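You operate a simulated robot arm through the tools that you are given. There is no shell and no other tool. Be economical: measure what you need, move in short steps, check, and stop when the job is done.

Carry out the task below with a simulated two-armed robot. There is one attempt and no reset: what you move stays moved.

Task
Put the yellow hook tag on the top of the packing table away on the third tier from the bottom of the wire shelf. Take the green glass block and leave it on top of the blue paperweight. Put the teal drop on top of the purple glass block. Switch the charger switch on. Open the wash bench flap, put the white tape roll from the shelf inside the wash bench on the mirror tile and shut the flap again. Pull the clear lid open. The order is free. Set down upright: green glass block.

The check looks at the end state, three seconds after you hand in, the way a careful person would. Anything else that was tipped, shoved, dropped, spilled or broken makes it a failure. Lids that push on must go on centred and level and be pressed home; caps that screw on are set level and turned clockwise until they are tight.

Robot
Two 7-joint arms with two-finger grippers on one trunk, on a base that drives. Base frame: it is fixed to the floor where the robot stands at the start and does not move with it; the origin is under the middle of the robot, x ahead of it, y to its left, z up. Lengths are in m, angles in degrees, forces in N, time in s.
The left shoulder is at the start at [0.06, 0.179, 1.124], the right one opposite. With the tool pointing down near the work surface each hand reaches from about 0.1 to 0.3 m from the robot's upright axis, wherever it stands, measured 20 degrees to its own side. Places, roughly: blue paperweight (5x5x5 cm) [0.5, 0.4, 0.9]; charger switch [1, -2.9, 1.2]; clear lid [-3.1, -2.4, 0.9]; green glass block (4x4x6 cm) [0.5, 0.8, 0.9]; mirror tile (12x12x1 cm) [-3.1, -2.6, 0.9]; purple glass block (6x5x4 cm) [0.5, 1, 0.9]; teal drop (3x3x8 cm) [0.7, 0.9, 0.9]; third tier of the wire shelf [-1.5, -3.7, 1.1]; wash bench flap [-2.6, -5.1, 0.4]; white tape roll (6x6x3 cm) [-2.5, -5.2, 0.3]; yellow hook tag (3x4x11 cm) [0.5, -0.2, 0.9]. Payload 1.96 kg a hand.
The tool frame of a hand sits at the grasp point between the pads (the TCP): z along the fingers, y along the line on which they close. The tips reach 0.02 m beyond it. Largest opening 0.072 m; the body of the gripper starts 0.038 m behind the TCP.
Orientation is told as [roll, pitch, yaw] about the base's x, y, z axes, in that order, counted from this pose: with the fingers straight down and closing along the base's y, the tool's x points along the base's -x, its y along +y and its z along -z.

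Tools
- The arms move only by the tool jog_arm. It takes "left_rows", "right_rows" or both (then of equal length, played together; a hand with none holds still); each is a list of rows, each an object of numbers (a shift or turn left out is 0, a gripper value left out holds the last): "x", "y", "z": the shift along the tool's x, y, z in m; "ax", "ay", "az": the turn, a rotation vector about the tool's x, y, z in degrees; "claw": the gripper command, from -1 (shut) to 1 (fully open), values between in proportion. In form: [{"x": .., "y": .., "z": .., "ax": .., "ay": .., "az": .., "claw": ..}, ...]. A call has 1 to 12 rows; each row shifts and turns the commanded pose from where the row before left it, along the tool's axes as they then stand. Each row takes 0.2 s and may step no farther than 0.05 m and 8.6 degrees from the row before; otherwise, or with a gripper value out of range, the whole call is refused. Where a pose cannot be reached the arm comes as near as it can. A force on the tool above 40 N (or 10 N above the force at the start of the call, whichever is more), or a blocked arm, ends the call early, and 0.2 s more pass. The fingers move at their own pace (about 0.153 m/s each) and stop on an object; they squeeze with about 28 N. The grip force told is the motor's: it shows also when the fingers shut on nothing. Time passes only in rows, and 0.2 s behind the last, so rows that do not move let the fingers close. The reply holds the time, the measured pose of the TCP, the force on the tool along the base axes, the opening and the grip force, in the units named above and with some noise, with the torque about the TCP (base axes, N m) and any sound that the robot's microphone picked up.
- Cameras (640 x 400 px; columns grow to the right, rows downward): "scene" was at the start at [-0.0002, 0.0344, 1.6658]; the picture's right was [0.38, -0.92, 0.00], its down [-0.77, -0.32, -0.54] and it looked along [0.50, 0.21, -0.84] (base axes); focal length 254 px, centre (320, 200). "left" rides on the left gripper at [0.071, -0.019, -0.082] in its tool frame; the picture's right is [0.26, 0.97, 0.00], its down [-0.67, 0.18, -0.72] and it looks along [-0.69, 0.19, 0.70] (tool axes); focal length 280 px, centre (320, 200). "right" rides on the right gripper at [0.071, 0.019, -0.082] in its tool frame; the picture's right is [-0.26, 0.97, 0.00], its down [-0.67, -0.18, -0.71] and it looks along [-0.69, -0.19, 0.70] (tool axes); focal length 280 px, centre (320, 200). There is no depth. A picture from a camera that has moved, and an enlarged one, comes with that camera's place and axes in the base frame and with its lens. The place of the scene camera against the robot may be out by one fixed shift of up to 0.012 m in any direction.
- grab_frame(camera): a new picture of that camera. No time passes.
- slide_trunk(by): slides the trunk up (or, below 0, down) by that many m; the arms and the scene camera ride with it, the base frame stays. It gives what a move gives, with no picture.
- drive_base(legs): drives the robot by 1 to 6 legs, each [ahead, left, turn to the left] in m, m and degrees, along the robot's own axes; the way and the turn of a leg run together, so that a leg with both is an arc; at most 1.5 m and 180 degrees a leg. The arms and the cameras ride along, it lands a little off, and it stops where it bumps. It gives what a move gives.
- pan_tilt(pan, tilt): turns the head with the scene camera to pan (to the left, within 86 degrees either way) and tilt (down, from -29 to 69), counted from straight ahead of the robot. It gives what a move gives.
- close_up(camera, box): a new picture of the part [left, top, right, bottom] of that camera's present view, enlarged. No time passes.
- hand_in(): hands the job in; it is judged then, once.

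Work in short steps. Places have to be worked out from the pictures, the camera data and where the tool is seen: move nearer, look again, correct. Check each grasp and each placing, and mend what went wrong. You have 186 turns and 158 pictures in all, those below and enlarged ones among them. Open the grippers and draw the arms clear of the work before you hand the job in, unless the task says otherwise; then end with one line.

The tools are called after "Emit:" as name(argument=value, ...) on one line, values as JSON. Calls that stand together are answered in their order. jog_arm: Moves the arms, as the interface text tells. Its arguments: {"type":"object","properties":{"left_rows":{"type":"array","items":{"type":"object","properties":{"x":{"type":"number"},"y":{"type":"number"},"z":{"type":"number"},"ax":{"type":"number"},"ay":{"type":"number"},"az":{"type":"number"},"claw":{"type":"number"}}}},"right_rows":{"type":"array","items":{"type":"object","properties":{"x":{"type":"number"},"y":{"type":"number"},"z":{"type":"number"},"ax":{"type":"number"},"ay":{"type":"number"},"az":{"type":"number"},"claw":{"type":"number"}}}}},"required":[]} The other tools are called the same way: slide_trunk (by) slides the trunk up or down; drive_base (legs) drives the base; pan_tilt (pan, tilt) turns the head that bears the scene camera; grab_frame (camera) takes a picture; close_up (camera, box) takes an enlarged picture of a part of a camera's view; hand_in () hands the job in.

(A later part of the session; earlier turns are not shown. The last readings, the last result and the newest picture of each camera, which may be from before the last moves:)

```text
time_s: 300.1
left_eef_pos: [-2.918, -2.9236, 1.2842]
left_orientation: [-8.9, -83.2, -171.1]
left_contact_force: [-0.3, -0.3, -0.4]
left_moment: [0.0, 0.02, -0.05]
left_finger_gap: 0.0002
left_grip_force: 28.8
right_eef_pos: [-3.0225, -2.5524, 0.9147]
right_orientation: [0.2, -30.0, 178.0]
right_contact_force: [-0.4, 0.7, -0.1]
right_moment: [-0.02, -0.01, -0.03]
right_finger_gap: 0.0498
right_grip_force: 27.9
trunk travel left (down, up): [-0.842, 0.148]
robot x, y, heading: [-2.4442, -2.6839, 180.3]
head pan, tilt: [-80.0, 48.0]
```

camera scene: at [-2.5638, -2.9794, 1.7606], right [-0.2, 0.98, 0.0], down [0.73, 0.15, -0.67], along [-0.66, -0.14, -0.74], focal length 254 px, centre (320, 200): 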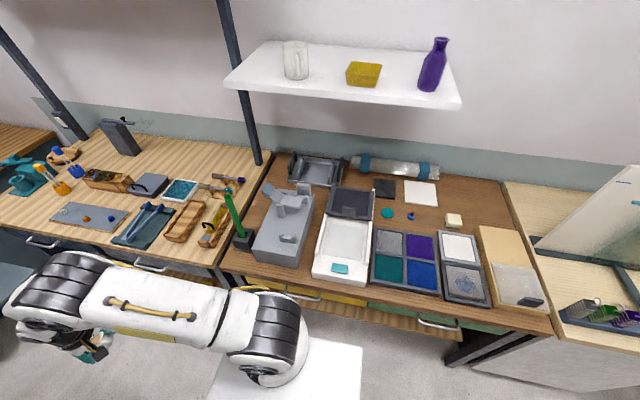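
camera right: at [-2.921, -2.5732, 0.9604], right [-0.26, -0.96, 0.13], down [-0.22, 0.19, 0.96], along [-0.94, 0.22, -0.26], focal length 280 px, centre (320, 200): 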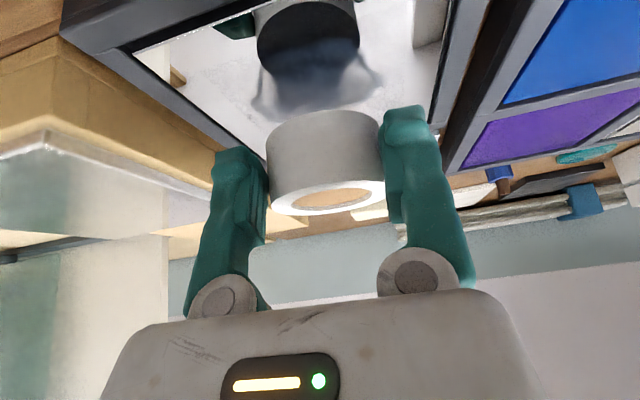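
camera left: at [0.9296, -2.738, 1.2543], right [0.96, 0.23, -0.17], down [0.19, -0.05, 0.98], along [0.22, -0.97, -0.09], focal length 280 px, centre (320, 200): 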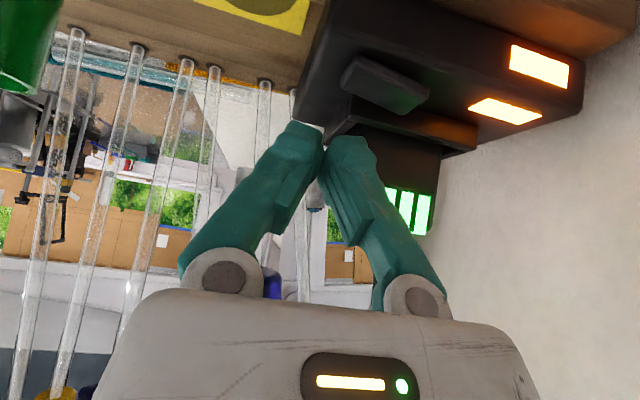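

No contact yet; a few mm more.

Emit:
jog_arm(right_rows=[{"x": 0.001, "z": 0.0017}, {"x": 0.001, "z": 0.0017}, {"x": 0.001, "z": 0.0017}, {}])

Emit:
close_up(camera="right", box=[180, 0, 480, 240])

```text
time_s: 301.1
left_eef_pos: [-2.9187, -2.9247, 1.2832]
left_orientation: [-8.9, -83.2, -171.0]
left_contact_force: [-0.2, -0.1, -0.2]
left_moment: [0.01, 0.04, 0.02]
left_finger_gap: 0.0
left_grip_force: 28.0
right_eef_pos: [-3.0213, -2.5532, 0.9085]
right_orientation: [0.2, -30.0, 178.1]
right_contact_force: [0.1, -0.8, -0.5]
right_moment: [0.02, 0.01, 0.02]
right_finger_gap: 0.0494
right_grip_force: 28.0
trunk travel left (down, up): [-0.842, 0.148]
robot x, y, heading: [-2.4421, -2.6829, 179.9]
head pan, tilt: [-80.0, 48.0]
```

```text
1.67 times, centred on (330, 120) of right
camera zoom: at [-2.9191, -2.5747, 0.9426], right [-0.26, -0.96, 0.13], down [-0.22, 0.19, 0.96], along [-0.94, 0.22, -0.26], focal length 467 px, centre (303, 333)
```

zoom: 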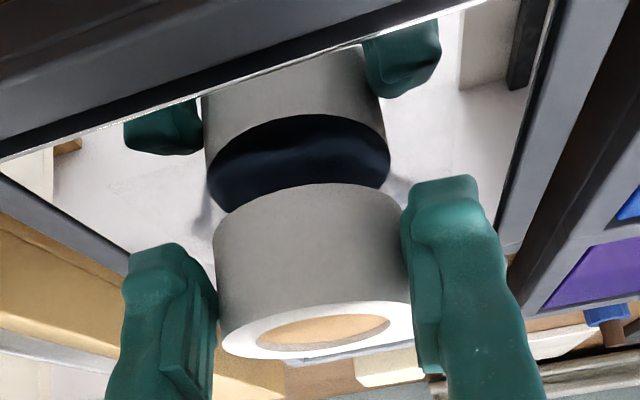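

Getting near. I continue down in small steps.

Emit:
jog_arm(right_rows=[{"x": 0.001, "z": 0.0017}, {"x": 0.001, "z": 0.0017}, {"x": 0.001, "z": 0.0017}, {"x": 0.001, "z": 0.0017}, {}])

```text
time_s: 302.3
left_eef_pos: [-2.919, -2.9226, 1.2839]
left_orientation: [-8.9, -83.2, -171.2]
left_contact_force: [0.2, -0.6, -0.8]
left_moment: [0.04, 0.04, 0.0]
left_finger_gap: 0.0
left_grip_force: 27.9
right_eef_pos: [-3.0213, -2.5526, 0.9017]
right_orientation: [0.1, -30.0, 178.0]
right_contact_force: [-0.2, 0.1, -0.1]
right_moment: [0.0, -0.03, 0.06]
right_finger_gap: 0.0496
right_grip_force: 28.0
trunk travel left (down, up): [-0.842, 0.148]
robot x, y, heading: [-2.4417, -2.6839, 180.3]
head pan, tilt: [-80.0, 48.0]
```

Emit:
jog_arm(right_rows=[{"x": 0.001, "z": 0.0017}, {"x": 0.001, "z": 0.0017}, {"x": 0.001, "z": 0.0017}, {}])

Emit:
close_up(camera="right", box=[180, 0, 480, 240])

```text
time_s: 303.3
left_eef_pos: [-2.9201, -2.9242, 1.2831]
left_orientation: [-8.6, -83.2, -171.2]
left_contact_force: [-0.5, 0.3, 0.7]
left_moment: [0.0, -0.02, -0.01]
left_finger_gap: 0.0
left_grip_force: 28.1
right_eef_pos: [-3.0223, -2.5533, 0.893]
right_orientation: [0.1, -29.7, 178.0]
right_contact_force: [0.4, 0.1, 0.2]
right_moment: [0.01, 0.02, -0.01]
right_finger_gap: 0.0001
right_grip_force: 27.5
trunk travel left (down, up): [-0.842, 0.148]
robot x, y, heading: [-2.4433, -2.6824, 180.2]
head pan, tilt: [-80.0, 48.0]
```

```text
1.67 times, centred on (330, 120) of right
camera zoom: at [-2.9193, -2.5749, 0.9271], right [-0.26, -0.96, 0.13], down [-0.22, 0.19, 0.96], along [-0.94, 0.22, -0.26], focal length 467 px, centre (303, 333)
```

zoom: 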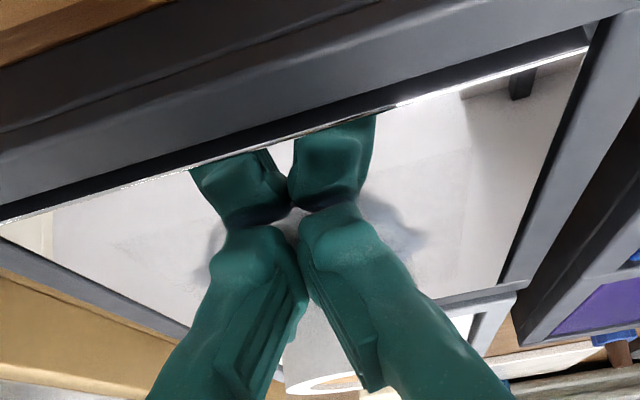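

The roll slipped out of the grip on contact and now lies just behind the fingers. I lift straight up and look at where it is.

Emit:
jog_arm(right_rows=[{"x": -0.015, "z": -0.026}, {"x": -0.015, "z": -0.026}, {"x": -0.01, "z": -0.04}, {"z": -0.04}, {}])

Emit:
pan_tilt(pan=-15, tilt=55)

Emit:
grab_frame(camera="scene")

Emit:
grab_frame(camera="right")

```text
time_s: 304.5
left_eef_pos: [-2.9192, -2.9238, 1.2844]
left_orientation: [-8.7, -83.2, -171.3]
left_contact_force: [-0.1, -0.6, 0.0]
left_moment: [0.04, 0.03, 0.03]
left_finger_gap: 0.0002
left_grip_force: 28.5
right_eef_pos: [-2.9926, -2.5546, 1.0291]
right_orientation: [0.1, -29.9, 178.1]
right_contact_force: [-0.4, -1.2, -1.0]
right_moment: [0.03, 0.01, 0.02]
right_finger_gap: 0.0
right_grip_force: 28.3
trunk travel left (down, up): [-0.842, 0.148]
robot x, y, heading: [-2.4404, -2.6881, 180.1]
head pan, tilt: [-80.0, 48.0]
```

```text
time_s: 305.8
left_eef_pos: [-2.9186, -2.9241, 1.2836]
left_orientation: [-8.8, -83.2, -171.1]
left_contact_force: [0.1, 0.2, 0.1]
left_moment: [-0.02, -0.02, -0.02]
left_finger_gap: 0.0001
left_grip_force: 28.3
right_eef_pos: [-2.9919, -2.5539, 1.0301]
right_orientation: [0.1, -30.0, 178.0]
right_contact_force: [0.2, 0.1, 1.4]
right_moment: [-0.04, 0.0, 0.02]
right_finger_gap: 0.0003
right_grip_force: 27.7
trunk travel left (down, up): [-0.842, 0.148]
robot x, y, heading: [-2.4399, -2.6861, 180.0]
head pan, tilt: [-15.0, 55.0]
```

```text
24 pictures are left
camera scene: at [-2.457, -2.6587, 1.7413], right [0.26, 0.97, 0.0], down [0.79, -0.21, -0.57], along [-0.55, 0.15, -0.82], focal length 254 px, centre (320, 200)
```

scene: 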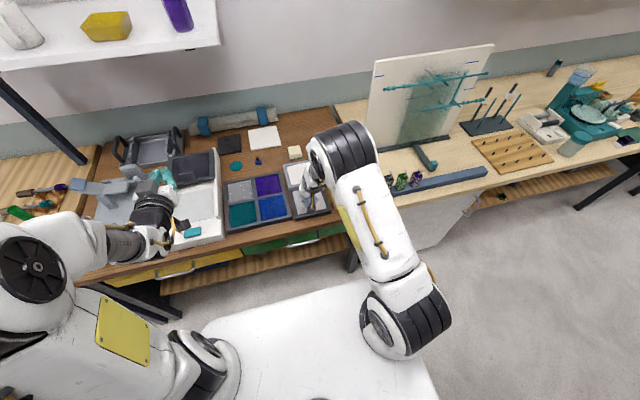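

```text
23 pictures are left
camera right: at [-2.8893, -2.5765, 1.0638], right [-0.26, -0.96, 0.13], down [-0.22, 0.19, 0.96], along [-0.94, 0.22, -0.26], focal length 280 px, centre (320, 200)
```

right: 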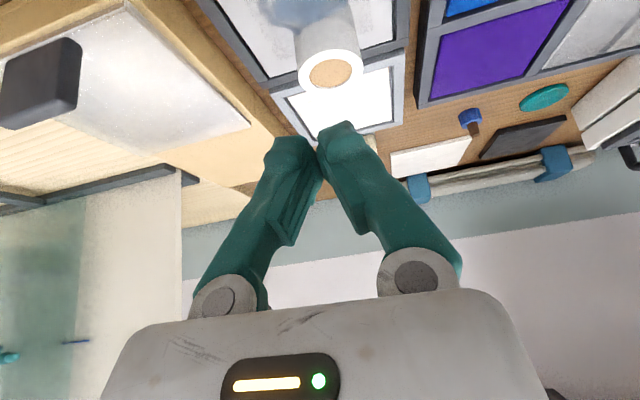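

The roll stands upright but near the tile's rear edge (centre x≈-3.093). I'll re-grip it a touch behind its centre and bring it forward. I drive ahead 4 cm, open, and descend around it.

Emit:
drive_base(legs=[[0.04, 0, 0]])

Emit:
jog_arm(right_rows=[{"x": -0.0255, "z": 0.0145, "claw": 1}, {"x": -0.0255, "z": 0.0145}, {"x": 0.0175, "z": 0.03}, {"x": 0.0175, "z": 0.03}, {"x": 0.0125, "z": 0.0217}, {}])

Emit:
grab_frame(camera="right")

```text
time_s: 306.7
left_eef_pos: [-2.9518, -2.9249, 1.2864]
left_orientation: [-9.1, -83.5, -170.7]
left_contact_force: [0.0, 0.4, -0.6]
left_moment: [0.01, -0.03, -0.01]
left_finger_gap: 0.0
left_grip_force: 28.4
right_eef_pos: [-3.0264, -2.5553, 1.0332]
right_orientation: [0.0, -30.3, 178.1]
right_contact_force: [0.0, 0.0, -0.4]
right_moment: [0.03, -0.01, 0.01]
right_finger_gap: 0.0003
right_grip_force: 28.2
trunk travel left (down, up): [-0.842, 0.148]
robot x, y, heading: [-2.4826, -2.6851, -180.0]
head pan, tilt: [-15.0, 55.0]
```

```text
time_s: 308.1
left_eef_pos: [-2.9571, -2.9247, 1.2838]
left_orientation: [-8.8, -83.2, -171.1]
left_contact_force: [0.4, 1.0, -0.4]
left_moment: [-0.02, 0.01, 0.0]
left_finger_gap: 0.0002
left_grip_force: 27.8
right_eef_pos: [-3.0886, -2.5539, 0.9349]
right_orientation: [0.2, -29.9, 178.1]
right_contact_force: [0.7, -0.4, 0.2]
right_moment: [0.03, 0.01, 0.01]
right_finger_gap: 0.0719
right_grip_force: 0.0
trunk travel left (down, up): [-0.842, 0.148]
robot x, y, heading: [-2.4794, -2.6854, -179.8]
head pan, tilt: [-15.0, 55.0]
```

```text
22 pictures are left
camera right: at [-2.9869, -2.5754, 0.9686], right [-0.26, -0.96, 0.13], down [-0.22, 0.19, 0.96], along [-0.94, 0.22, -0.26], focal length 280 px, centre (320, 200)
```

right: 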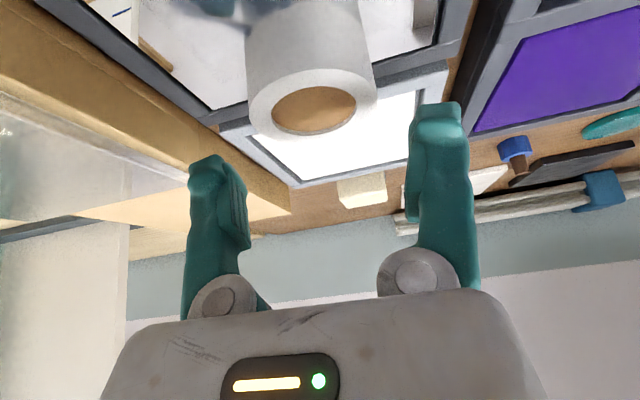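

The roll's centre is confirmed at (-3.090,-2.554). I descend around it and close.

Emit:
jog_arm(right_rows=[{"x": 0.0106, "z": 0.015}, {"x": 0.01, "z": 0.0147}, {}, {"claw": -1}, {}, {}, {}])

Emit:
grab_frame(camera="right")

```text
time_s: 309.7
left_eef_pos: [-2.9563, -2.9241, 1.2842]
left_orientation: [-8.9, -83.2, -171.2]
left_contact_force: [0.0, 0.9, 0.4]
left_moment: [0.01, 0.01, 0.01]
left_finger_gap: 0.0003
left_grip_force: 27.8
right_eef_pos: [-3.0866, -2.5532, 0.8992]
right_orientation: [0.1, -30.0, 178.0]
right_contact_force: [-0.1, 0.7, 1.1]
right_moment: [0.02, 0.0, 0.02]
right_finger_gap: 0.0542
right_grip_force: 28.2
trunk travel left (down, up): [-0.842, 0.148]
robot x, y, heading: [-2.4853, -2.6809, -180.2]
head pan, tilt: [-15.0, 55.0]
```

```text
21 pictures are left
camera right: at [-2.9838, -2.5752, 0.9332], right [-0.26, -0.96, 0.13], down [-0.22, 0.19, 0.96], along [-0.94, 0.22, -0.26], focal length 280 px, centre (320, 200)
```

right: 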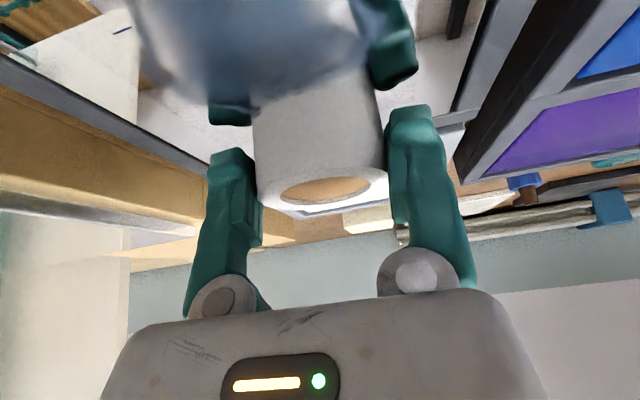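

A firm full-diameter grip. I lift 5 mm, bring it 4.5 cm forward to the tile's middle, set it down and open.

Emit:
jog_arm(right_rows=[{"x": -0.0025, "z": -0.0043}, {"x": 0.0195, "z": -0.0112}, {"x": 0.0195, "z": -0.0112}, {}, {"x": 0.0012, "z": 0.002}, {"x": 0.0008, "z": 0.0014}, {}, {"claw": 0}, {"claw": 1}, {}])

Emit:
grab_frame(camera="right")

```text
time_s: 311.9
left_eef_pos: [-2.9565, -2.9242, 1.2833]
left_orientation: [-8.8, -83.2, -171.1]
left_contact_force: [0.8, -0.7, -0.4]
left_moment: [0.01, 0.0, 0.01]
left_finger_gap: 0.0001
left_grip_force: 27.9
right_eef_pos: [-3.0412, -2.5541, 0.8991]
right_orientation: [0.1, -30.0, 178.1]
right_contact_force: [0.4, 0.5, 0.1]
right_moment: [0.02, 0.04, 0.03]
right_finger_gap: 0.072
right_grip_force: 0.1
trunk travel left (down, up): [-0.842, 0.148]
robot x, y, heading: [-2.4781, -2.6854, -179.9]
head pan, tilt: [-15.0, 55.0]
```

```text
20 pictures are left
camera right: at [-2.9387, -2.5765, 0.9346], right [-0.26, -0.96, 0.13], down [-0.22, 0.19, 0.96], along [-0.94, 0.22, -0.26], focal length 280 px, centre (320, 200)
```

right: 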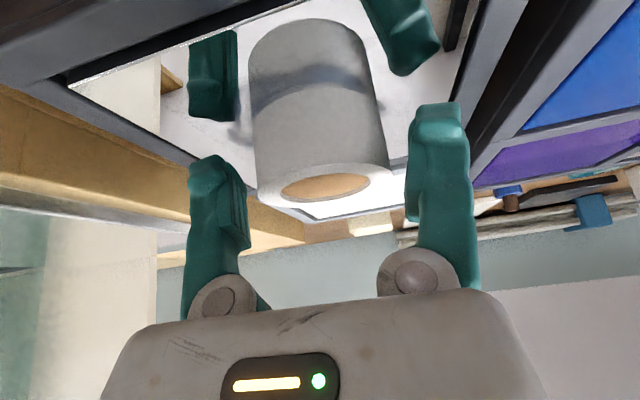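

The roll stands on the mirror tile. I lift away, then turn the tool to straight down and rotate it 90° so it can close across the lid's handle, moving toward the lid.

Emit:
jog_arm(right_rows=[{"x": -0.0175, "z": -0.0303}, {"x": -0.0175, "z": -0.0303}, {"x": -0.0175, "z": -0.0303}, {"x": -0.005, "z": -0.035}, {"ay": 7.5}, {"ay": 7.5}, {"ay": 7.5}, {"ay": 7.5}, {}])

Emit:
jog_arm(right_rows=[{"az": 8, "y": -0.02}, {"az": 8, "y": -0.02}, {"az": 8}, {"az": 8}, {"az": 8}, {"az": 8}, {"az": 8}, {"az": 8}, {"az": 8}, {"az": 8}, {"az": 8}, {}])

Emit:
drive_base(legs=[[0, -0.13, 0]])

Emit:
grab_frame(camera="right")

```text
time_s: 313.9
left_eef_pos: [-2.9566, -2.9248, 1.2831]
left_orientation: [-8.9, -83.3, -171.1]
left_contact_force: [0.9, -0.2, 0.0]
left_moment: [-0.01, 0.01, -0.01]
left_finger_gap: 0.0002
left_grip_force: 27.5
right_eef_pos: [-3.0289, -2.5549, 1.0394]
right_orientation: [0.1, 0.1, 178.1]
right_contact_force: [0.4, -0.3, 0.1]
right_moment: [-0.02, 0.0, 0.03]
right_finger_gap: 0.0721
right_grip_force: 0.0
trunk travel left (down, up): [-0.842, 0.148]
robot x, y, heading: [-2.4831, -2.6866, -180.3]
head pan, tilt: [-15.0, 55.0]
```

```text
time_s: 316.5
left_eef_pos: [-2.9562, -2.924, 1.2845]
left_orientation: [-8.9, -83.2, -171.1]
left_contact_force: [0.8, 0.1, -0.9]
left_moment: [-0.03, -0.01, 0.01]
left_finger_gap: 0.0
left_grip_force: 28.0
right_eef_pos: [-3.0241, -2.5152, 1.0397]
right_orientation: [-0.1, 0.1, 90.0]
right_contact_force: [-0.1, 0.6, 0.2]
right_moment: [0.0, 0.01, -0.01]
right_finger_gap: 0.0721
right_grip_force: 0.0
trunk travel left (down, up): [-0.842, 0.148]
robot x, y, heading: [-2.4824, -2.6826, -180.1]
head pan, tilt: [-15.0, 55.0]
```

```text
time_s: 317.8
left_eef_pos: [-2.9576, -2.7973, 1.2831]
left_orientation: [-9.5, -83.2, -170.5]
left_contact_force: [0.3, -0.3, 0.4]
left_moment: [-0.04, 0.04, -0.03]
left_finger_gap: 0.0002
left_grip_force: 27.6
right_eef_pos: [-3.0249, -2.3866, 1.0391]
right_orientation: [0.0, 0.0, 90.2]
right_contact_force: [0.3, -0.6, 0.4]
right_moment: [0.02, 0.01, -0.01]
right_finger_gap: 0.0719
right_grip_force: 0.0
trunk travel left (down, up): [-0.842, 0.148]
robot x, y, heading: [-2.4812, -2.5545, -180.0]
head pan, tilt: [-15.0, 55.0]
```

```text
19 pictures are left
camera right: at [-3.0424, -2.4576, 1.1189], right [-0.97, 0.26, 0.0], down [0.18, 0.67, 0.72], along [0.19, 0.69, -0.7], focal length 280 px, centre (320, 200)
```

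right: 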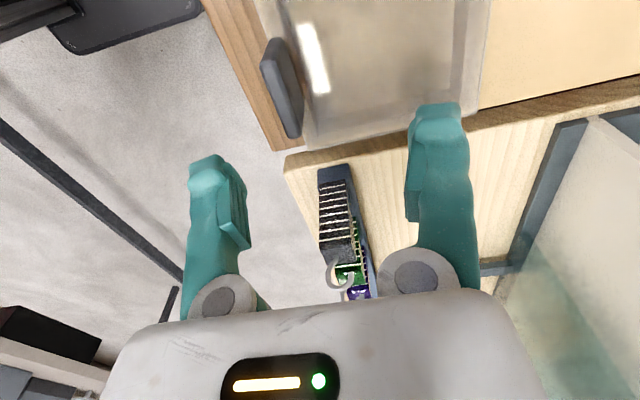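

The handle bar is at about x -2.985, y -2.40…-2.33, at the lid's front edge. I move above it and descend part way.

Emit:
jog_arm(right_rows=[{"y": -0.02, "x": -0.011, "z": 0.02}, {"y": -0.02, "x": -0.011, "z": 0.03}, {"z": 0.02}, {}])

Emit:
grab_frame(camera="right")

```text
time_s: 318.8
left_eef_pos: [-2.9574, -2.7957, 1.2849]
left_orientation: [-9.1, -83.3, -170.7]
left_contact_force: [0.1, -1.5, -0.6]
left_moment: [-0.02, 0.0, 0.0]
left_finger_gap: 0.0
left_grip_force: 27.8
right_eef_pos: [-2.9824, -2.3641, 0.9683]
right_orientation: [0.0, 0.0, 90.2]
right_contact_force: [0.2, 1.0, 0.5]
right_moment: [0.0, 0.0, 0.0]
right_finger_gap: 0.0718
right_grip_force: 0.0
trunk travel left (down, up): [-0.842, 0.148]
robot x, y, heading: [-2.4818, -2.5535, -180.0]
head pan, tilt: [-15.0, 55.0]
```

```text
18 pictures are left
camera right: at [-3.001, -2.4351, 1.0477], right [-0.97, 0.26, 0.0], down [0.18, 0.68, 0.71], along [0.19, 0.69, -0.7], focal length 280 px, centre (320, 200)
```

right: 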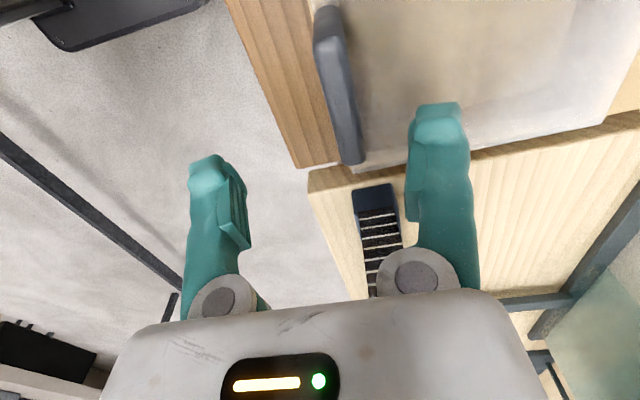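

Two views put the handle's centre at about (-2.995,-2.385,0.935). I correct and descend around it, watching force.

Emit:
jog_arm(right_rows=[{"y": 0.012, "x": 0.018}, {"z": 0.01}, {"z": 0.008}, {}])

Emit:
grab_frame(camera="right")

```text
time_s: 319.8
left_eef_pos: [-2.9564, -2.7954, 1.2832]
left_orientation: [-9.0, -83.3, -170.9]
left_contact_force: [0.1, 0.5, 0.0]
left_moment: [0.01, 0.0, 0.01]
left_finger_gap: 0.0
left_grip_force: 27.8
right_eef_pos: [-2.9962, -2.3819, 0.9504]
right_orientation: [0.0, 0.1, 90.2]
right_contact_force: [-0.7, 0.7, -0.1]
right_moment: [0.01, 0.02, 0.0]
right_finger_gap: 0.0719
right_grip_force: 0.1
trunk travel left (down, up): [-0.842, 0.148]
robot x, y, heading: [-2.4801, -2.5541, -179.7]
head pan, tilt: [-15.0, 55.0]
```

```text
17 pictures are left
camera right: at [-3.0144, -2.4533, 1.03], right [-0.97, 0.26, 0.0], down [0.18, 0.68, 0.71], along [0.19, 0.69, -0.7], focal length 280 px, centre (320, 200)
```

right: 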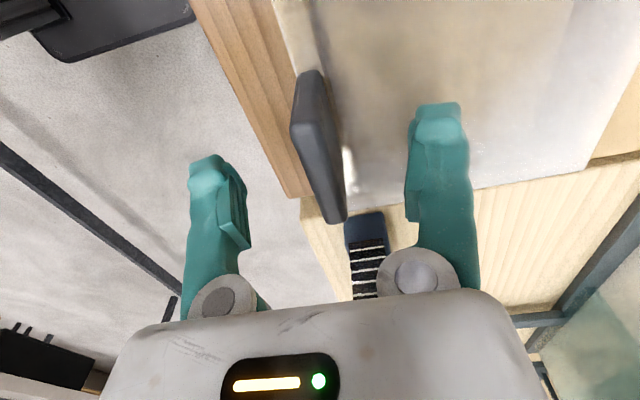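

The handle is centred between the fingertips. I descend 7 mm more and close on it.

Emit:
jog_arm(right_rows=[{"z": 0.004}, {"z": 0.003}, {"claw": -1}, {}, {}, {}])

```text
time_s: 321.2
left_eef_pos: [-2.9576, -2.7956, 1.2844]
left_orientation: [-8.9, -83.2, -171.0]
left_contact_force: [0.6, -0.2, 0.6]
left_moment: [-0.03, 0.01, -0.01]
left_finger_gap: 0.0
left_grip_force: 27.5
right_eef_pos: [-2.9962, -2.3835, 0.9439]
right_orientation: [0.0, 0.1, 90.2]
right_contact_force: [-2.4, -0.9, -0.3]
right_moment: [-0.09, 0.1, -0.01]
right_finger_gap: 0.011
right_grip_force: 37.7
trunk travel left (down, up): [-0.842, 0.148]
robot x, y, heading: [-2.4835, -2.5539, -180.1]
head pan, tilt: [-15.0, 55.0]
```

Gripped (1.1 cm). I test with a small lift of 1 cm.

Emit:
jog_arm(right_rows=[{"z": -0.004}, {"z": -0.004}, {}])

Emit:
grab_frame(camera="right")

```text
time_s: 322.0
left_eef_pos: [-2.9596, -2.7949, 1.2827]
left_orientation: [-8.3, -83.1, -171.6]
left_contact_force: [-0.3, -0.4, 0.2]
left_moment: [0.03, 0.0, 0.01]
left_finger_gap: 0.0001
left_grip_force: 28.0
right_eef_pos: [-2.9975, -2.3807, 0.9497]
right_orientation: [-0.2, 0.1, 90.2]
right_contact_force: [1.6, -1.8, -28.4]
right_moment: [0.12, 0.01, -0.01]
right_finger_gap: 0.0114
right_grip_force: 38.2
trunk travel left (down, up): [-0.842, 0.148]
robot x, y, heading: [-2.4799, -2.5563, -180.0]
head pan, tilt: [-15.0, 55.0]
```

```text
16 pictures are left
camera right: at [-3.0159, -2.4521, 1.0299], right [-0.97, 0.26, -0.01], down [0.18, 0.68, 0.72], along [0.19, 0.69, -0.7], focal length 280 px, centre (320, 200)
```

right: 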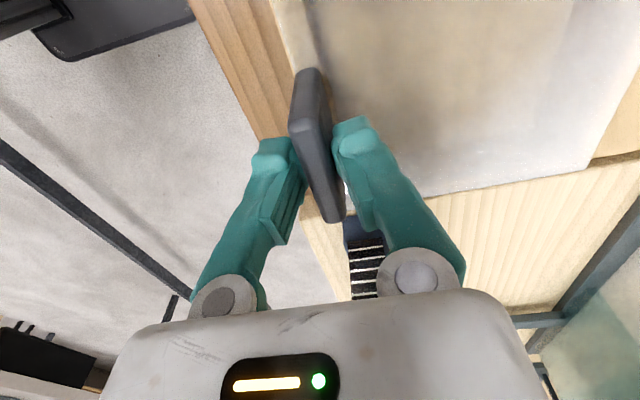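

Lifting is resisted (28 N), so the lid probably slides. I undo the lift and pull it toward the robot (+x).

Emit:
jog_arm(right_rows=[{"z": 0.004}, {"z": 0.0035}, {"y": -0.006}, {"y": -0.006}, {}])

```text
time_s: 322.8
left_eef_pos: [-2.956, -2.7947, 1.2846]
left_orientation: [-9.0, -83.3, -170.9]
left_contact_force: [0.2, 0.8, 0.5]
left_moment: [-0.05, 0.01, -0.01]
left_finger_gap: 0.0
left_grip_force: 27.9
right_eef_pos: [-2.9961, -2.3829, 0.9496]
right_orientation: [1.0, -0.1, 90.1]
right_contact_force: [-0.2, 1.4, 11.2]
right_moment: [-0.34, 0.01, -0.01]
right_finger_gap: 0.0111
right_grip_force: 38.8
trunk travel left (down, up): [-0.842, 0.148]
robot x, y, heading: [-2.4833, -2.5605, -180.0]
head pan, tilt: [-15.0, 55.0]
stopped in row 4 (right hand): the force on the tool passed its limit at 42 N (the readings are from after the stop); the commanded pose is now the measured one
```

Down is resisted as well, so the lid has in fact hinged up a few mm against a stiff (friction) hinge at its rear. I lift along an arc about the rear edge, turning the tool with it.

Emit:
jog_arm(right_rows=[{"z": -0.006}, {"z": -0.009, "y": 0.0005, "ax": 4}, {"z": -0.009, "y": 0.0005, "ax": 4}, {"z": -0.009, "y": 0.0005, "ax": 4}, {}])

Emit:
grab_frame(camera="right")

```text
time_s: 324.0
left_eef_pos: [-2.9563, -2.7953, 1.2834]
left_orientation: [-8.8, -83.3, -171.0]
left_contact_force: [0.2, -0.4, -0.8]
left_moment: [0.01, 0.0, 0.01]
left_finger_gap: 0.0001
left_grip_force: 28.5
right_eef_pos: [-2.9984, -2.3814, 0.9826]
right_orientation: [-11.1, -0.1, 90.1]
right_contact_force: [0.6, -0.2, 0.4]
right_moment: [0.02, -0.04, -0.02]
right_finger_gap: 0.0002
right_grip_force: 29.6
trunk travel left (down, up): [-0.842, 0.148]
robot x, y, heading: [-2.4832, -2.5588, -179.8]
head pan, tilt: [-15.0, 55.0]
```

```text
15 pictures are left
camera right: at [-3.032, -2.4522, 1.0571], right [-0.95, 0.26, -0.19], down [0.04, 0.67, 0.74], along [0.32, 0.69, -0.65], focal length 280 px, centre (320, 200)
```

right: 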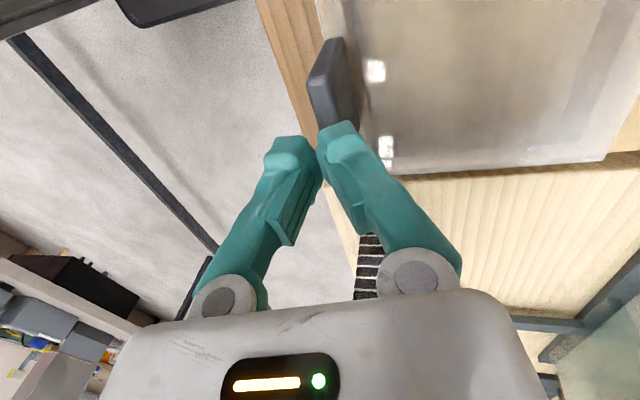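

The fingers slipped off the handle's top. I square up again, go deeper until contact, and re-grip.

Emit:
jog_arm(right_rows=[{"ax": -6, "claw": 1}, {"ax": -6, "y": -0.002}, {"z": 0.02}, {"z": 0.015}, {"z": 0.005}, {"z": 0.004}, {"z": 0.004}, {"z": 0.003}, {}])

Emit:
grab_frame(camera="right")

```text
time_s: 326.0
left_eef_pos: [-2.9561, -2.7957, 1.2842]
left_orientation: [-9.0, -83.2, -171.0]
left_contact_force: [-0.3, -0.3, 0.4]
left_moment: [0.0, 0.02, -0.01]
left_finger_gap: 0.0001
left_grip_force: 28.3
right_eef_pos: [-2.9977, -2.3817, 0.9309]
right_orientation: [0.9, 0.1, 90.2]
right_contact_force: [-0.3, -0.2, 0.2]
right_moment: [0.01, -0.01, -0.02]
right_finger_gap: 0.0721
right_grip_force: 0.1
trunk travel left (down, up): [-0.842, 0.148]
robot x, y, heading: [-2.4837, -2.5564, -180.0]
head pan, tilt: [-15.0, 55.0]
```

```text
14 pictures are left
camera right: at [-3.0148, -2.453, 1.0106], right [-0.97, 0.26, 0.01], down [0.19, 0.67, 0.71], along [0.17, 0.69, -0.7], focal length 280 px, centre (320, 200)
```

right: 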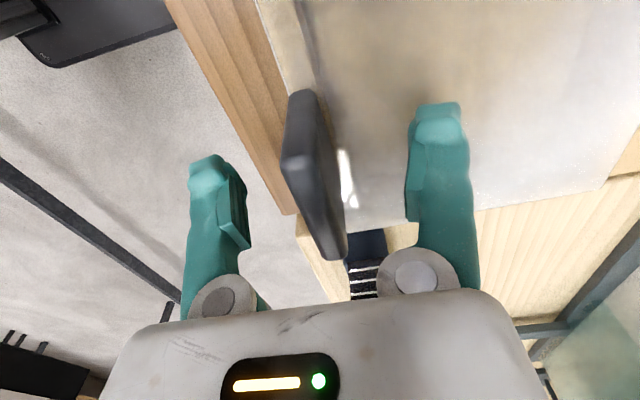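

No lid contact yet, and the handle is well between the pads now. I close and lift along the arc in small steps.

Emit:
jog_arm(right_rows=[{"z": 0.003, "claw": -1}, {}, {}, {}, {"z": -0.004}, {"z": -0.004}, {}])

```text
time_s: 327.6
left_eef_pos: [-2.9594, -2.7938, 1.2827]
left_orientation: [-8.4, -83.2, -171.4]
left_contact_force: [-0.1, -0.3, 0.9]
left_moment: [-0.01, 0.02, 0.0]
left_finger_gap: 0.0
left_grip_force: 27.9
right_eef_pos: [-2.9983, -2.3817, 0.9337]
right_orientation: [0.7, 0.0, 90.2]
right_contact_force: [1.4, -2.9, -29.6]
right_moment: [0.03, -0.02, -0.02]
right_finger_gap: 0.0113
right_grip_force: 38.6
trunk travel left (down, up): [-0.842, 0.148]
robot x, y, heading: [-2.4827, -2.5565, -180.1]
head pan, tilt: [-15.0, 55.0]
```

It resists with about 30 N; I go on lifting in small steps, turning slightly.

Emit:
jog_arm(right_rows=[{"z": -0.003, "ax": 1.5}, {"z": -0.003, "ax": 1.5}, {"z": -0.003, "ax": 1.5}, {}])

Emit:
grab_frame(camera="right")

```text
time_s: 328.6
left_eef_pos: [-2.9601, -2.7947, 1.2833]
left_orientation: [-8.6, -83.1, -171.3]
left_contact_force: [-0.1, -0.9, -0.1]
left_moment: [0.03, 0.01, -0.01]
left_finger_gap: 0.0
left_grip_force: 28.1
right_eef_pos: [-2.9996, -2.3824, 0.9431]
right_orientation: [-3.7, 0.0, 90.2]
right_contact_force: [0.3, -2.6, -28.8]
right_moment: [0.01, 0.06, -0.02]
right_finger_gap: 0.0111
right_grip_force: 38.6
trunk travel left (down, up): [-0.842, 0.148]
robot x, y, heading: [-2.4826, -2.5544, -179.8]
head pan, tilt: [-15.0, 55.0]
```

```text
13 pictures are left
camera right: at [-3.0229, -2.4519, 1.0216], right [-0.96, 0.26, -0.06], down [0.13, 0.67, 0.73], along [0.23, 0.69, -0.68], focal length 280 px, centre (320, 200)
```

right: 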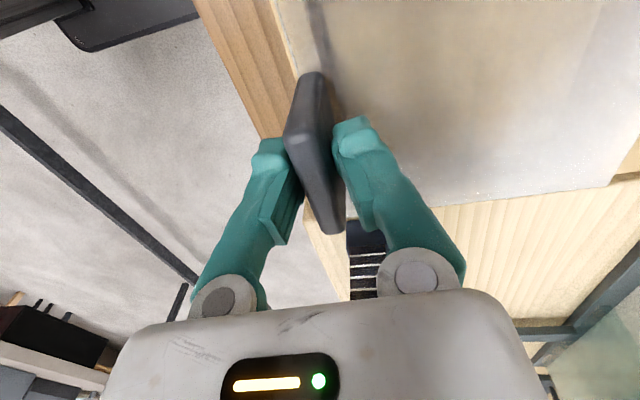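

The handle slides through the pads at a constant 29 N, so the lid doesn't lift: it slides. I re-grip deep and pull straight toward the robot.

Emit:
jog_arm(right_rows=[{"claw": 0}, {"ax": -4, "z": 0.006}, {"z": 0.007}, {"claw": -1}, {}, {}, {"y": -0.004}, {"y": -0.004}, {"y": -0.004}, {}])

```text
time_s: 330.7
left_eef_pos: [-2.9623, -2.794, 1.2827]
left_orientation: [-8.4, -83.0, -171.5]
left_contact_force: [-0.6, 0.5, -0.2]
left_moment: [0.02, 0.02, -0.03]
left_finger_gap: 0.0001
left_grip_force: 27.7
right_eef_pos: [-2.996, -2.3819, 0.9325]
right_orientation: [1.3, 0.0, 90.3]
right_contact_force: [-17.5, -1.6, -19.7]
right_moment: [0.74, 0.21, -0.03]
right_finger_gap: 0.0114
right_grip_force: 38.3
trunk travel left (down, up): [-0.842, 0.148]
robot x, y, heading: [-2.4811, -2.5532, -180.1]
head pan, tilt: [-15.0, 55.0]
stopped in row 10 (right hand): the force on the tool passed its limit at 41 N (the readings are from after the stop); the commanded pose is now the measured one
```

The pull was spoiled by residual vertical load. Let me see the box from the head camera before pulling harder.

Emit:
close_up(camera="scene", box=[260, 110, 400, 230])

```text
3.33 times, centred on (330, 170) of scene
camera zoom: at [-2.5029, -2.5279, 1.7405], right [0.26, 0.97, 0.0], down [0.79, -0.21, -0.57], along [-0.55, 0.15, -0.82], focal length 845 px, centre (287, 300)
```

zoom: 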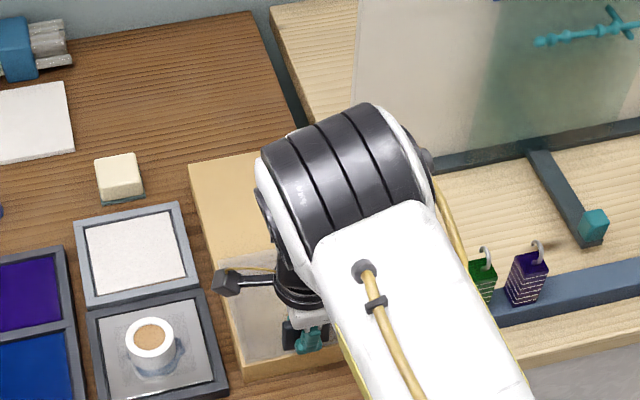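

The roll is well centred on the mirror tile. The force pattern (back and down) hints that the lid's slide slopes. I ease down 3 mm and read the force again.

Emit:
jog_arm(right_rows=[{"z": 0.002}, {"z": 0.002, "y": -0.002}, {"y": -0.003, "z": 0.001}, {}])

```text
time_s: 331.5
left_eef_pos: [-2.961, -2.794, 1.2835]
left_orientation: [-8.6, -83.1, -171.4]
left_contact_force: [0.4, -0.1, -0.7]
left_moment: [0.01, 0.03, 0.01]
left_finger_gap: 0.0003
left_grip_force: 28.0
right_eef_pos: [-2.9964, -2.3816, 0.9327]
right_orientation: [2.2, -0.3, 90.2]
right_contact_force: [-15.2, -1.1, -11.0]
right_moment: [0.28, 0.16, -0.06]
right_finger_gap: 0.0112
right_grip_force: 37.9
trunk travel left (down, up): [-0.842, 0.148]
robot x, y, heading: [-2.4853, -2.5547, -179.7]
head pan, tilt: [-15.0, 55.0]
stopped in row 4 (right hand): the force on the tool passed its limit at 43 N (the readings are from after the stop); the commanded pose is now the measured one
```

Pulling toward +x is firmly blocked. I test the opposite direction, sliding the lid back (-x), gently.

Emit:
jog_arm(right_rows=[{"y": 0.003}, {"y": 0.003}, {"y": 0.003}, {"y": 0.003}, {}])

```text
time_s: 332.7
left_eef_pos: [-2.9611, -2.795, 1.2826]
left_orientation: [-8.3, -83.0, -171.4]
left_contact_force: [0.8, 0.7, -0.2]
left_moment: [0.0, -0.02, -0.02]
left_finger_gap: 0.0
left_grip_force: 28.2
right_eef_pos: [-3.0072, -2.3807, 0.9327]
right_orientation: [1.8, -0.1, 90.1]
right_contact_force: [0.3, -1.7, -26.9]
right_moment: [-0.12, -0.04, 0.01]
right_finger_gap: 0.011
right_grip_force: 38.7
trunk travel left (down, up): [-0.842, 0.148]
robot x, y, heading: [-2.4825, -2.5558, -180.1]
head pan, tilt: [-15.0, 55.0]
```

It moves freely that way (1 cm, no x-force). I continue back 2.5 cm and look.

Emit:
jog_arm(right_rows=[{"y": 0.006, "z": 0.003}, {"y": 0.006}, {"y": 0.006}, {"y": 0.006}, {}])

Emit:
grab_frame(camera="right")

```text
time_s: 333.9
left_eef_pos: [-2.9579, -2.7952, 1.2829]
left_orientation: [-8.9, -83.2, -171.0]
left_contact_force: [0.3, -0.3, -0.6]
left_moment: [-0.01, 0.0, 0.0]
left_finger_gap: 0.0001
left_grip_force: 27.9
right_eef_pos: [-3.0291, -2.381, 0.9331]
right_orientation: [2.1, -0.2, 90.1]
right_contact_force: [-0.1, -1.1, -2.1]
right_moment: [-0.06, -0.05, -0.03]
right_finger_gap: 0.0111
right_grip_force: 38.9
trunk travel left (down, up): [-0.842, 0.148]
robot x, y, heading: [-2.4839, -2.552, -179.9]
head pan, tilt: [-15.0, 55.0]
```

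```text
11 pictures are left
camera right: at [-3.0441, -2.4523, 1.013], right [-0.96, 0.26, 0.04], down [0.21, 0.67, 0.71], along [0.16, 0.69, -0.7], focal length 280 px, centre (320, 200)
```

right: 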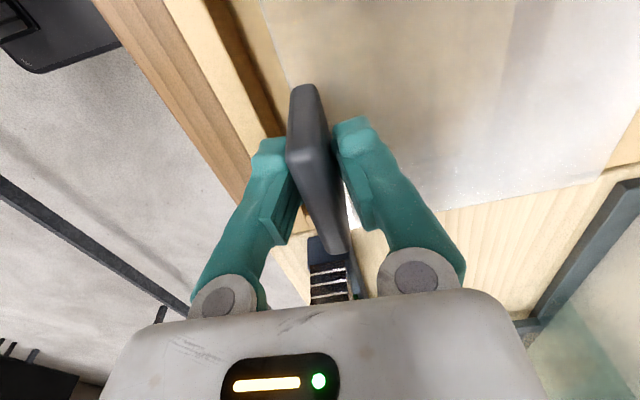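

The lid slides backward and the box is opening at the front. I drive ahead slowly so the hand carries the lid further back.

Emit:
drive_base(legs=[[0.05, 0, 0]])

Emit:
drive_base(legs=[[0.05, 0, 0]])

Emit:
grab_frame(camera="right")

```text
time_s: 334.8
left_eef_pos: [-3.0091, -2.7945, 1.2835]
left_orientation: [-8.8, -83.2, -171.2]
left_contact_force: [-1.1, 0.2, -0.3]
left_moment: [-0.03, 0.01, 0.02]
left_finger_gap: 0.0
left_grip_force: 28.0
right_eef_pos: [-3.0794, -2.3829, 0.9323]
right_orientation: [2.1, -0.2, 90.2]
right_contact_force: [-0.7, 2.7, 8.5]
right_moment: [-0.42, -0.13, 0.09]
right_finger_gap: 0.0109
right_grip_force: 38.5
trunk travel left (down, up): [-0.842, 0.148]
robot x, y, heading: [-2.5321, -2.5548, -179.8]
head pan, tilt: [-15.0, 55.0]
```

```text
time_s: 335.8
left_eef_pos: [-3.0584, -2.7952, 1.2841]
left_orientation: [-8.7, -83.2, -171.2]
left_contact_force: [-0.4, -0.2, -0.7]
left_moment: [-0.02, 0.02, 0.02]
left_finger_gap: 0.0
left_grip_force: 27.9
right_eef_pos: [-3.1295, -2.3824, 0.9319]
right_orientation: [2.1, -0.2, 90.0]
right_contact_force: [0.6, 0.4, 2.8]
right_moment: [-0.62, -0.12, 0.09]
right_finger_gap: 0.011
right_grip_force: 38.2
trunk travel left (down, up): [-0.842, 0.148]
robot x, y, heading: [-2.581, -2.551, -179.9]
head pan, tilt: [-15.0, 55.0]
```

```text
10 pictures are left
camera right: at [-3.145, -2.4524, 1.0131], right [-0.97, 0.26, 0.04], down [0.21, 0.67, 0.71], along [0.16, 0.69, -0.7], focal length 280 px, centre (320, 200)
```

right: 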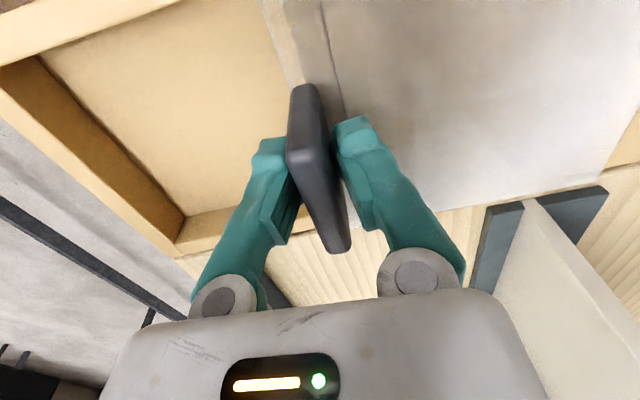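

The lid has slid back about 13 cm and the box is open. I try 2 cm more to reach its stop, then release.

Emit:
drive_base(legs=[[0.02, 0, 0]])

Emit:
jog_arm(right_rows=[{"claw": 0}, {"claw": 0.3}, {"z": -0.03}, {"z": -0.04}, {"z": -0.04}, {"z": -0.04}, {}])

Emit:
drive_base(legs=[[-0.25, 0, 0]])

Emit:
pan_tilt(pan=-15, tilt=50)

Emit:
grab_frame(camera="scene")

```text
time_s: 336.6
left_eef_pos: [-3.0772, -2.7959, 1.2847]
left_orientation: [-8.7, -83.3, -171.1]
left_contact_force: [1.0, -0.3, 0.4]
left_moment: [-0.01, 0.01, 0.01]
left_finger_gap: 0.0002
left_grip_force: 28.3
right_eef_pos: [-3.148, -2.3819, 0.9326]
right_orientation: [2.1, -0.2, 90.1]
right_contact_force: [0.2, -0.2, -6.7]
right_moment: [0.32, -0.09, 0.03]
right_finger_gap: 0.0111
right_grip_force: 37.8
trunk travel left (down, up): [-0.842, 0.148]
robot x, y, heading: [-2.6001, -2.5567, -180.0]
head pan, tilt: [-15.0, 55.0]
```

```text
time_s: 338.1
left_eef_pos: [-3.0775, -2.796, 1.2843]
left_orientation: [-8.8, -83.1, -171.1]
left_contact_force: [-0.5, -0.5, 0.3]
left_moment: [-0.01, 0.01, -0.05]
left_finger_gap: 0.0
left_grip_force: 28.3
right_eef_pos: [-3.1419, -2.3831, 1.0842]
right_orientation: [2.1, -0.1, 90.2]
right_contact_force: [1.4, -0.5, -0.2]
right_moment: [0.04, -0.02, -0.01]
right_finger_gap: 0.0468
right_grip_force: 0.1
trunk travel left (down, up): [-0.842, 0.148]
robot x, y, heading: [-2.6064, -2.5575, -179.7]
head pan, tilt: [-15.0, 55.0]
```

```text
time_s: 340.0
left_eef_pos: [-2.826, -2.7949, 1.2836]
left_orientation: [-8.8, -83.1, -171.0]
left_contact_force: [-0.7, -0.2, -0.3]
left_moment: [0.01, 0.03, 0.03]
left_finger_gap: 0.0002
left_grip_force: 27.9
right_eef_pos: [-2.8903, -2.3837, 1.0827]
right_orientation: [2.0, -0.1, 90.2]
right_contact_force: [0.0, 0.7, 0.8]
right_moment: [0.02, 0.0, 0.01]
right_finger_gap: 0.047
right_grip_force: 0.2
trunk travel left (down, up): [-0.842, 0.148]
robot x, y, heading: [-2.3512, -2.5563, -179.8]
head pan, tilt: [-15.0, 55.0]
```

```text
time_s: 340.6
left_eef_pos: [-2.8256, -2.7962, 1.285]
left_orientation: [-8.9, -83.4, -171.1]
left_contact_force: [0.6, 0.2, 0.1]
left_moment: [-0.03, 0.0, -0.01]
left_finger_gap: 0.0
left_grip_force: 27.1
right_eef_pos: [-2.8888, -2.3833, 1.084]
right_orientation: [2.2, -0.1, 90.3]
right_contact_force: [0.8, 0.2, -0.3]
right_moment: [0.02, 0.01, -0.05]
right_finger_gap: 0.0468
right_grip_force: 0.1
trunk travel left (down, up): [-0.842, 0.148]
robot x, y, heading: [-2.3508, -2.5554, -179.9]
head pan, tilt: [-15.0, 50.0]
```

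```text
9 pictures are left
camera scene: at [-2.3694, -2.5275, 1.7478], right [0.26, 0.97, 0.0], down [0.74, -0.2, -0.64], along [-0.62, 0.17, -0.77], focal length 254 px, centre (320, 200)
```

scene: 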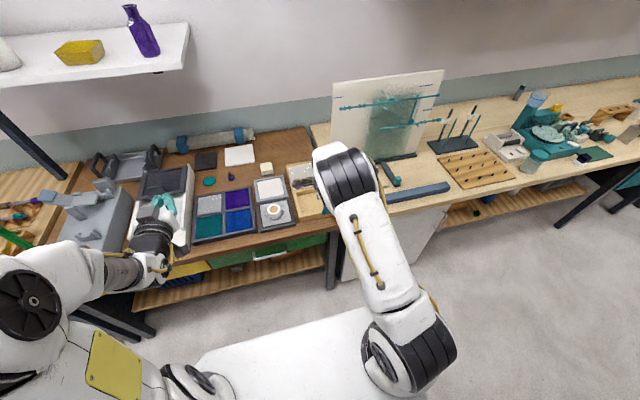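

The lid is open and the roll sits on the mirror tile. Now back to the flap: I drive there, turn the right tool to horizontal (closed fingers) stretched forward, and raise the left hand.

Emit:
drive_base(legs=[[0, 0, 90], [1.3, -0.13, 0]])

Emit:
jog_arm(right_rows=[{"ax": -8, "y": 0.02, "claw": -1}, {"ax": -8, "y": 0.02}, {"ax": -8, "y": 0.02}, {"ax": -8, "y": 0.02}, {"ax": -8, "y": 0.02}, {"ax": -8, "z": 0.02}, {"ax": -8, "z": 0.02}, {"ax": -8, "z": 0.02}, {"ax": -8, "z": 0.02}, {"ax": -8, "z": 0.02}, {"ax": -8, "z": 0.02}, {}], left_rows=[{"x": -0.03}, {"x": -0.03}, {"x": -0.03}, {}, {}, {}, {}, {}, {}, {}, {}, {}])

Emit:
jog_arm(right_rows=[{"z": 0.02, "y": -0.03}, {"z": 0.02, "y": -0.03}, {"z": 0.02, "y": -0.03}, {}])

```text
time_s: 351.0
left_eef_pos: [-2.2885, -4.3388, 1.2849]
left_orientation: [-8.9, -83.3, -83.1]
left_contact_force: [-0.3, 0.5, 0.1]
left_moment: [0.02, 0.0, 0.0]
left_finger_gap: 0.0
left_grip_force: 28.2
right_eef_pos: [-2.7013, -4.3864, 1.0838]
right_orientation: [2.2, -0.2, 178.1]
right_contact_force: [0.1, 0.7, 0.6]
right_moment: [-0.02, -0.02, -0.04]
right_finger_gap: 0.0468
right_grip_force: 0.0
trunk travel left (down, up): [-0.842, 0.148]
robot x, y, heading: [-2.5113, -3.8543, -92.0]
head pan, tilt: [-15.0, 50.0]
```

```text
time_s: 353.6
left_eef_pos: [-2.2866, -4.349, 1.3731]
left_orientation: [-8.8, -83.4, -83.1]
left_contact_force: [-0.3, 0.2, 0.4]
left_moment: [0.01, 0.01, 0.03]
left_finger_gap: 0.0002
left_grip_force: 28.2
right_eef_pos: [-2.7086, -4.581, 1.0591]
right_orientation: [90.2, -0.1, 178.2]
right_contact_force: [-1.5, 0.1, 0.6]
right_moment: [0.01, 0.01, -0.01]
right_finger_gap: 0.0
right_grip_force: 27.9
trunk travel left (down, up): [-0.842, 0.148]
robot x, y, heading: [-2.5078, -3.8544, -91.9]
head pan, tilt: [-15.0, 50.0]
```

```text
time_s: 354.6
left_eef_pos: [-2.2868, -4.3493, 1.374]
left_orientation: [-9.0, -83.2, -83.1]
left_contact_force: [0.2, -0.2, -0.5]
left_moment: [-0.03, 0.01, 0.02]
left_finger_gap: 0.0
left_grip_force: 28.1
right_eef_pos: [-2.7097, -4.6076, 1.0103]
right_orientation: [89.9, -0.3, 178.1]
right_contact_force: [0.6, -0.7, 0.2]
right_moment: [-0.01, 0.0, -0.02]
right_finger_gap: 0.0
right_grip_force: 27.8
right hand out of reach, approached as far as the arm can: row 2, 3
trunk travel left (down, up): [-0.842, 0.148]
robot x, y, heading: [-2.5113, -3.8532, -92.0]
head pan, tilt: [-15.0, 50.0]
```

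I lower the right hand relative to the shoulder, shift slightly right, lower the trunk part-way, and check the left elbow's clearance to the cabinet.

Emit:
jog_arm(right_rows=[{"y": -0.03, "z": -0.02}, {"y": -0.03, "z": -0.02}, {"y": -0.03, "z": -0.02}, {"y": -0.03, "z": -0.01}, {"y": -0.03, "z": -0.01}, {}])

Emit:
drive_base(legs=[[0, -0.06, 2]])

Emit:
slide_trunk(by=-0.35)

Emit:
pan_tilt(pan=10, tilt=58)

Emit:
grab_frame(camera="scene")

```text
time_s: 355.9
left_eef_pos: [-2.2862, -4.3484, 1.374]
left_orientation: [-9.1, -83.3, -82.9]
left_contact_force: [-0.5, 0.0, 0.9]
left_moment: [-0.04, 0.0, 0.03]
left_finger_gap: 0.0
left_grip_force: 27.7
right_eef_pos: [-2.7121, -4.565, 0.9795]
right_orientation: [99.3, -0.5, 178.6]
right_contact_force: [-0.7, -0.4, 0.4]
right_moment: [0.03, 0.01, 0.03]
right_finger_gap: 0.0002
right_grip_force: 27.5
right hand out of reach, approached as far as the arm can: row 4, 5
trunk travel left (down, up): [-0.842, 0.148]
robot x, y, heading: [-2.5114, -3.8531, -91.9]
head pan, tilt: [-15.0, 50.0]
stopped in row 6 (right hand): the arm was blocked; the commanded pose is now the measured one
```

```text
time_s: 356.9
left_eef_pos: [-2.3267, -4.3391, 1.3735]
left_orientation: [-9.8, -83.2, -80.0]
left_contact_force: [0.0, 0.6, -0.4]
left_moment: [0.02, 0.01, 0.0]
left_finger_gap: 0.0003
left_grip_force: 28.1
right_eef_pos: [-2.7454, -4.5709, 0.9798]
right_orientation: [99.3, -0.7, -179.6]
right_contact_force: [0.2, -0.8, -0.4]
right_moment: [-0.02, -0.03, -0.03]
right_finger_gap: 0.0002
right_grip_force: 27.9
trunk travel left (down, up): [-0.842, 0.148]
robot x, y, heading: [-2.5681, -3.8495, -89.9]
head pan, tilt: [-15.0, 50.0]
```

```text
time_s: 360.3
left_eef_pos: [-2.328, -4.3402, 1.0232]
left_orientation: [-8.9, -83.2, -81.0]
left_contact_force: [0.0, 0.1, 0.8]
left_moment: [0.01, -0.06, -0.01]
left_finger_gap: 0.0
left_grip_force: 27.9
right_eef_pos: [-2.7472, -4.5711, 0.63]
right_orientation: [99.3, -0.6, -179.5]
right_contact_force: [0.2, -1.0, 0.8]
right_moment: [0.01, 0.01, 0.02]
right_finger_gap: 0.0
right_grip_force: 27.8
trunk travel left (down, up): [-0.492, 0.498]
robot x, y, heading: [-2.5725, -3.8541, -89.9]
head pan, tilt: [-15.0, 50.0]
```

```text
time_s: 361.2
left_eef_pos: [-2.3287, -4.3393, 1.0229]
left_orientation: [-9.0, -83.1, -80.9]
left_contact_force: [0.5, 0.5, 0.6]
left_moment: [-0.01, -0.04, 0.01]
left_finger_gap: 0.0
left_grip_force: 27.8
right_eef_pos: [-2.7471, -4.5716, 0.6297]
right_orientation: [99.3, -0.6, -179.3]
right_contact_force: [-0.6, -0.1, -0.1]
right_moment: [0.01, -0.01, -0.02]
right_finger_gap: 0.0
right_grip_force: 28.5
trunk travel left (down, up): [-0.492, 0.498]
robot x, y, heading: [-2.571, -3.8563, -90.0]
head pan, tilt: [10.0, 58.0]
```

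```text
8 pictures are left
camera scene: at [-2.5629, -3.8546, 1.3877], right [-0.98, -0.17, 0.0], down [-0.15, 0.84, -0.53], along [0.09, -0.52, -0.85], focal length 254 px, centre (320, 200)
```

scene: 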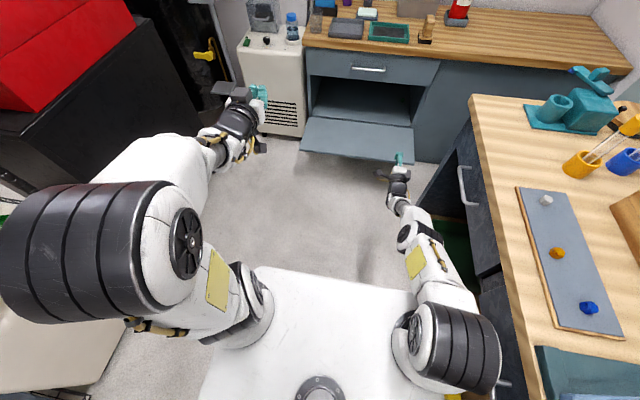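

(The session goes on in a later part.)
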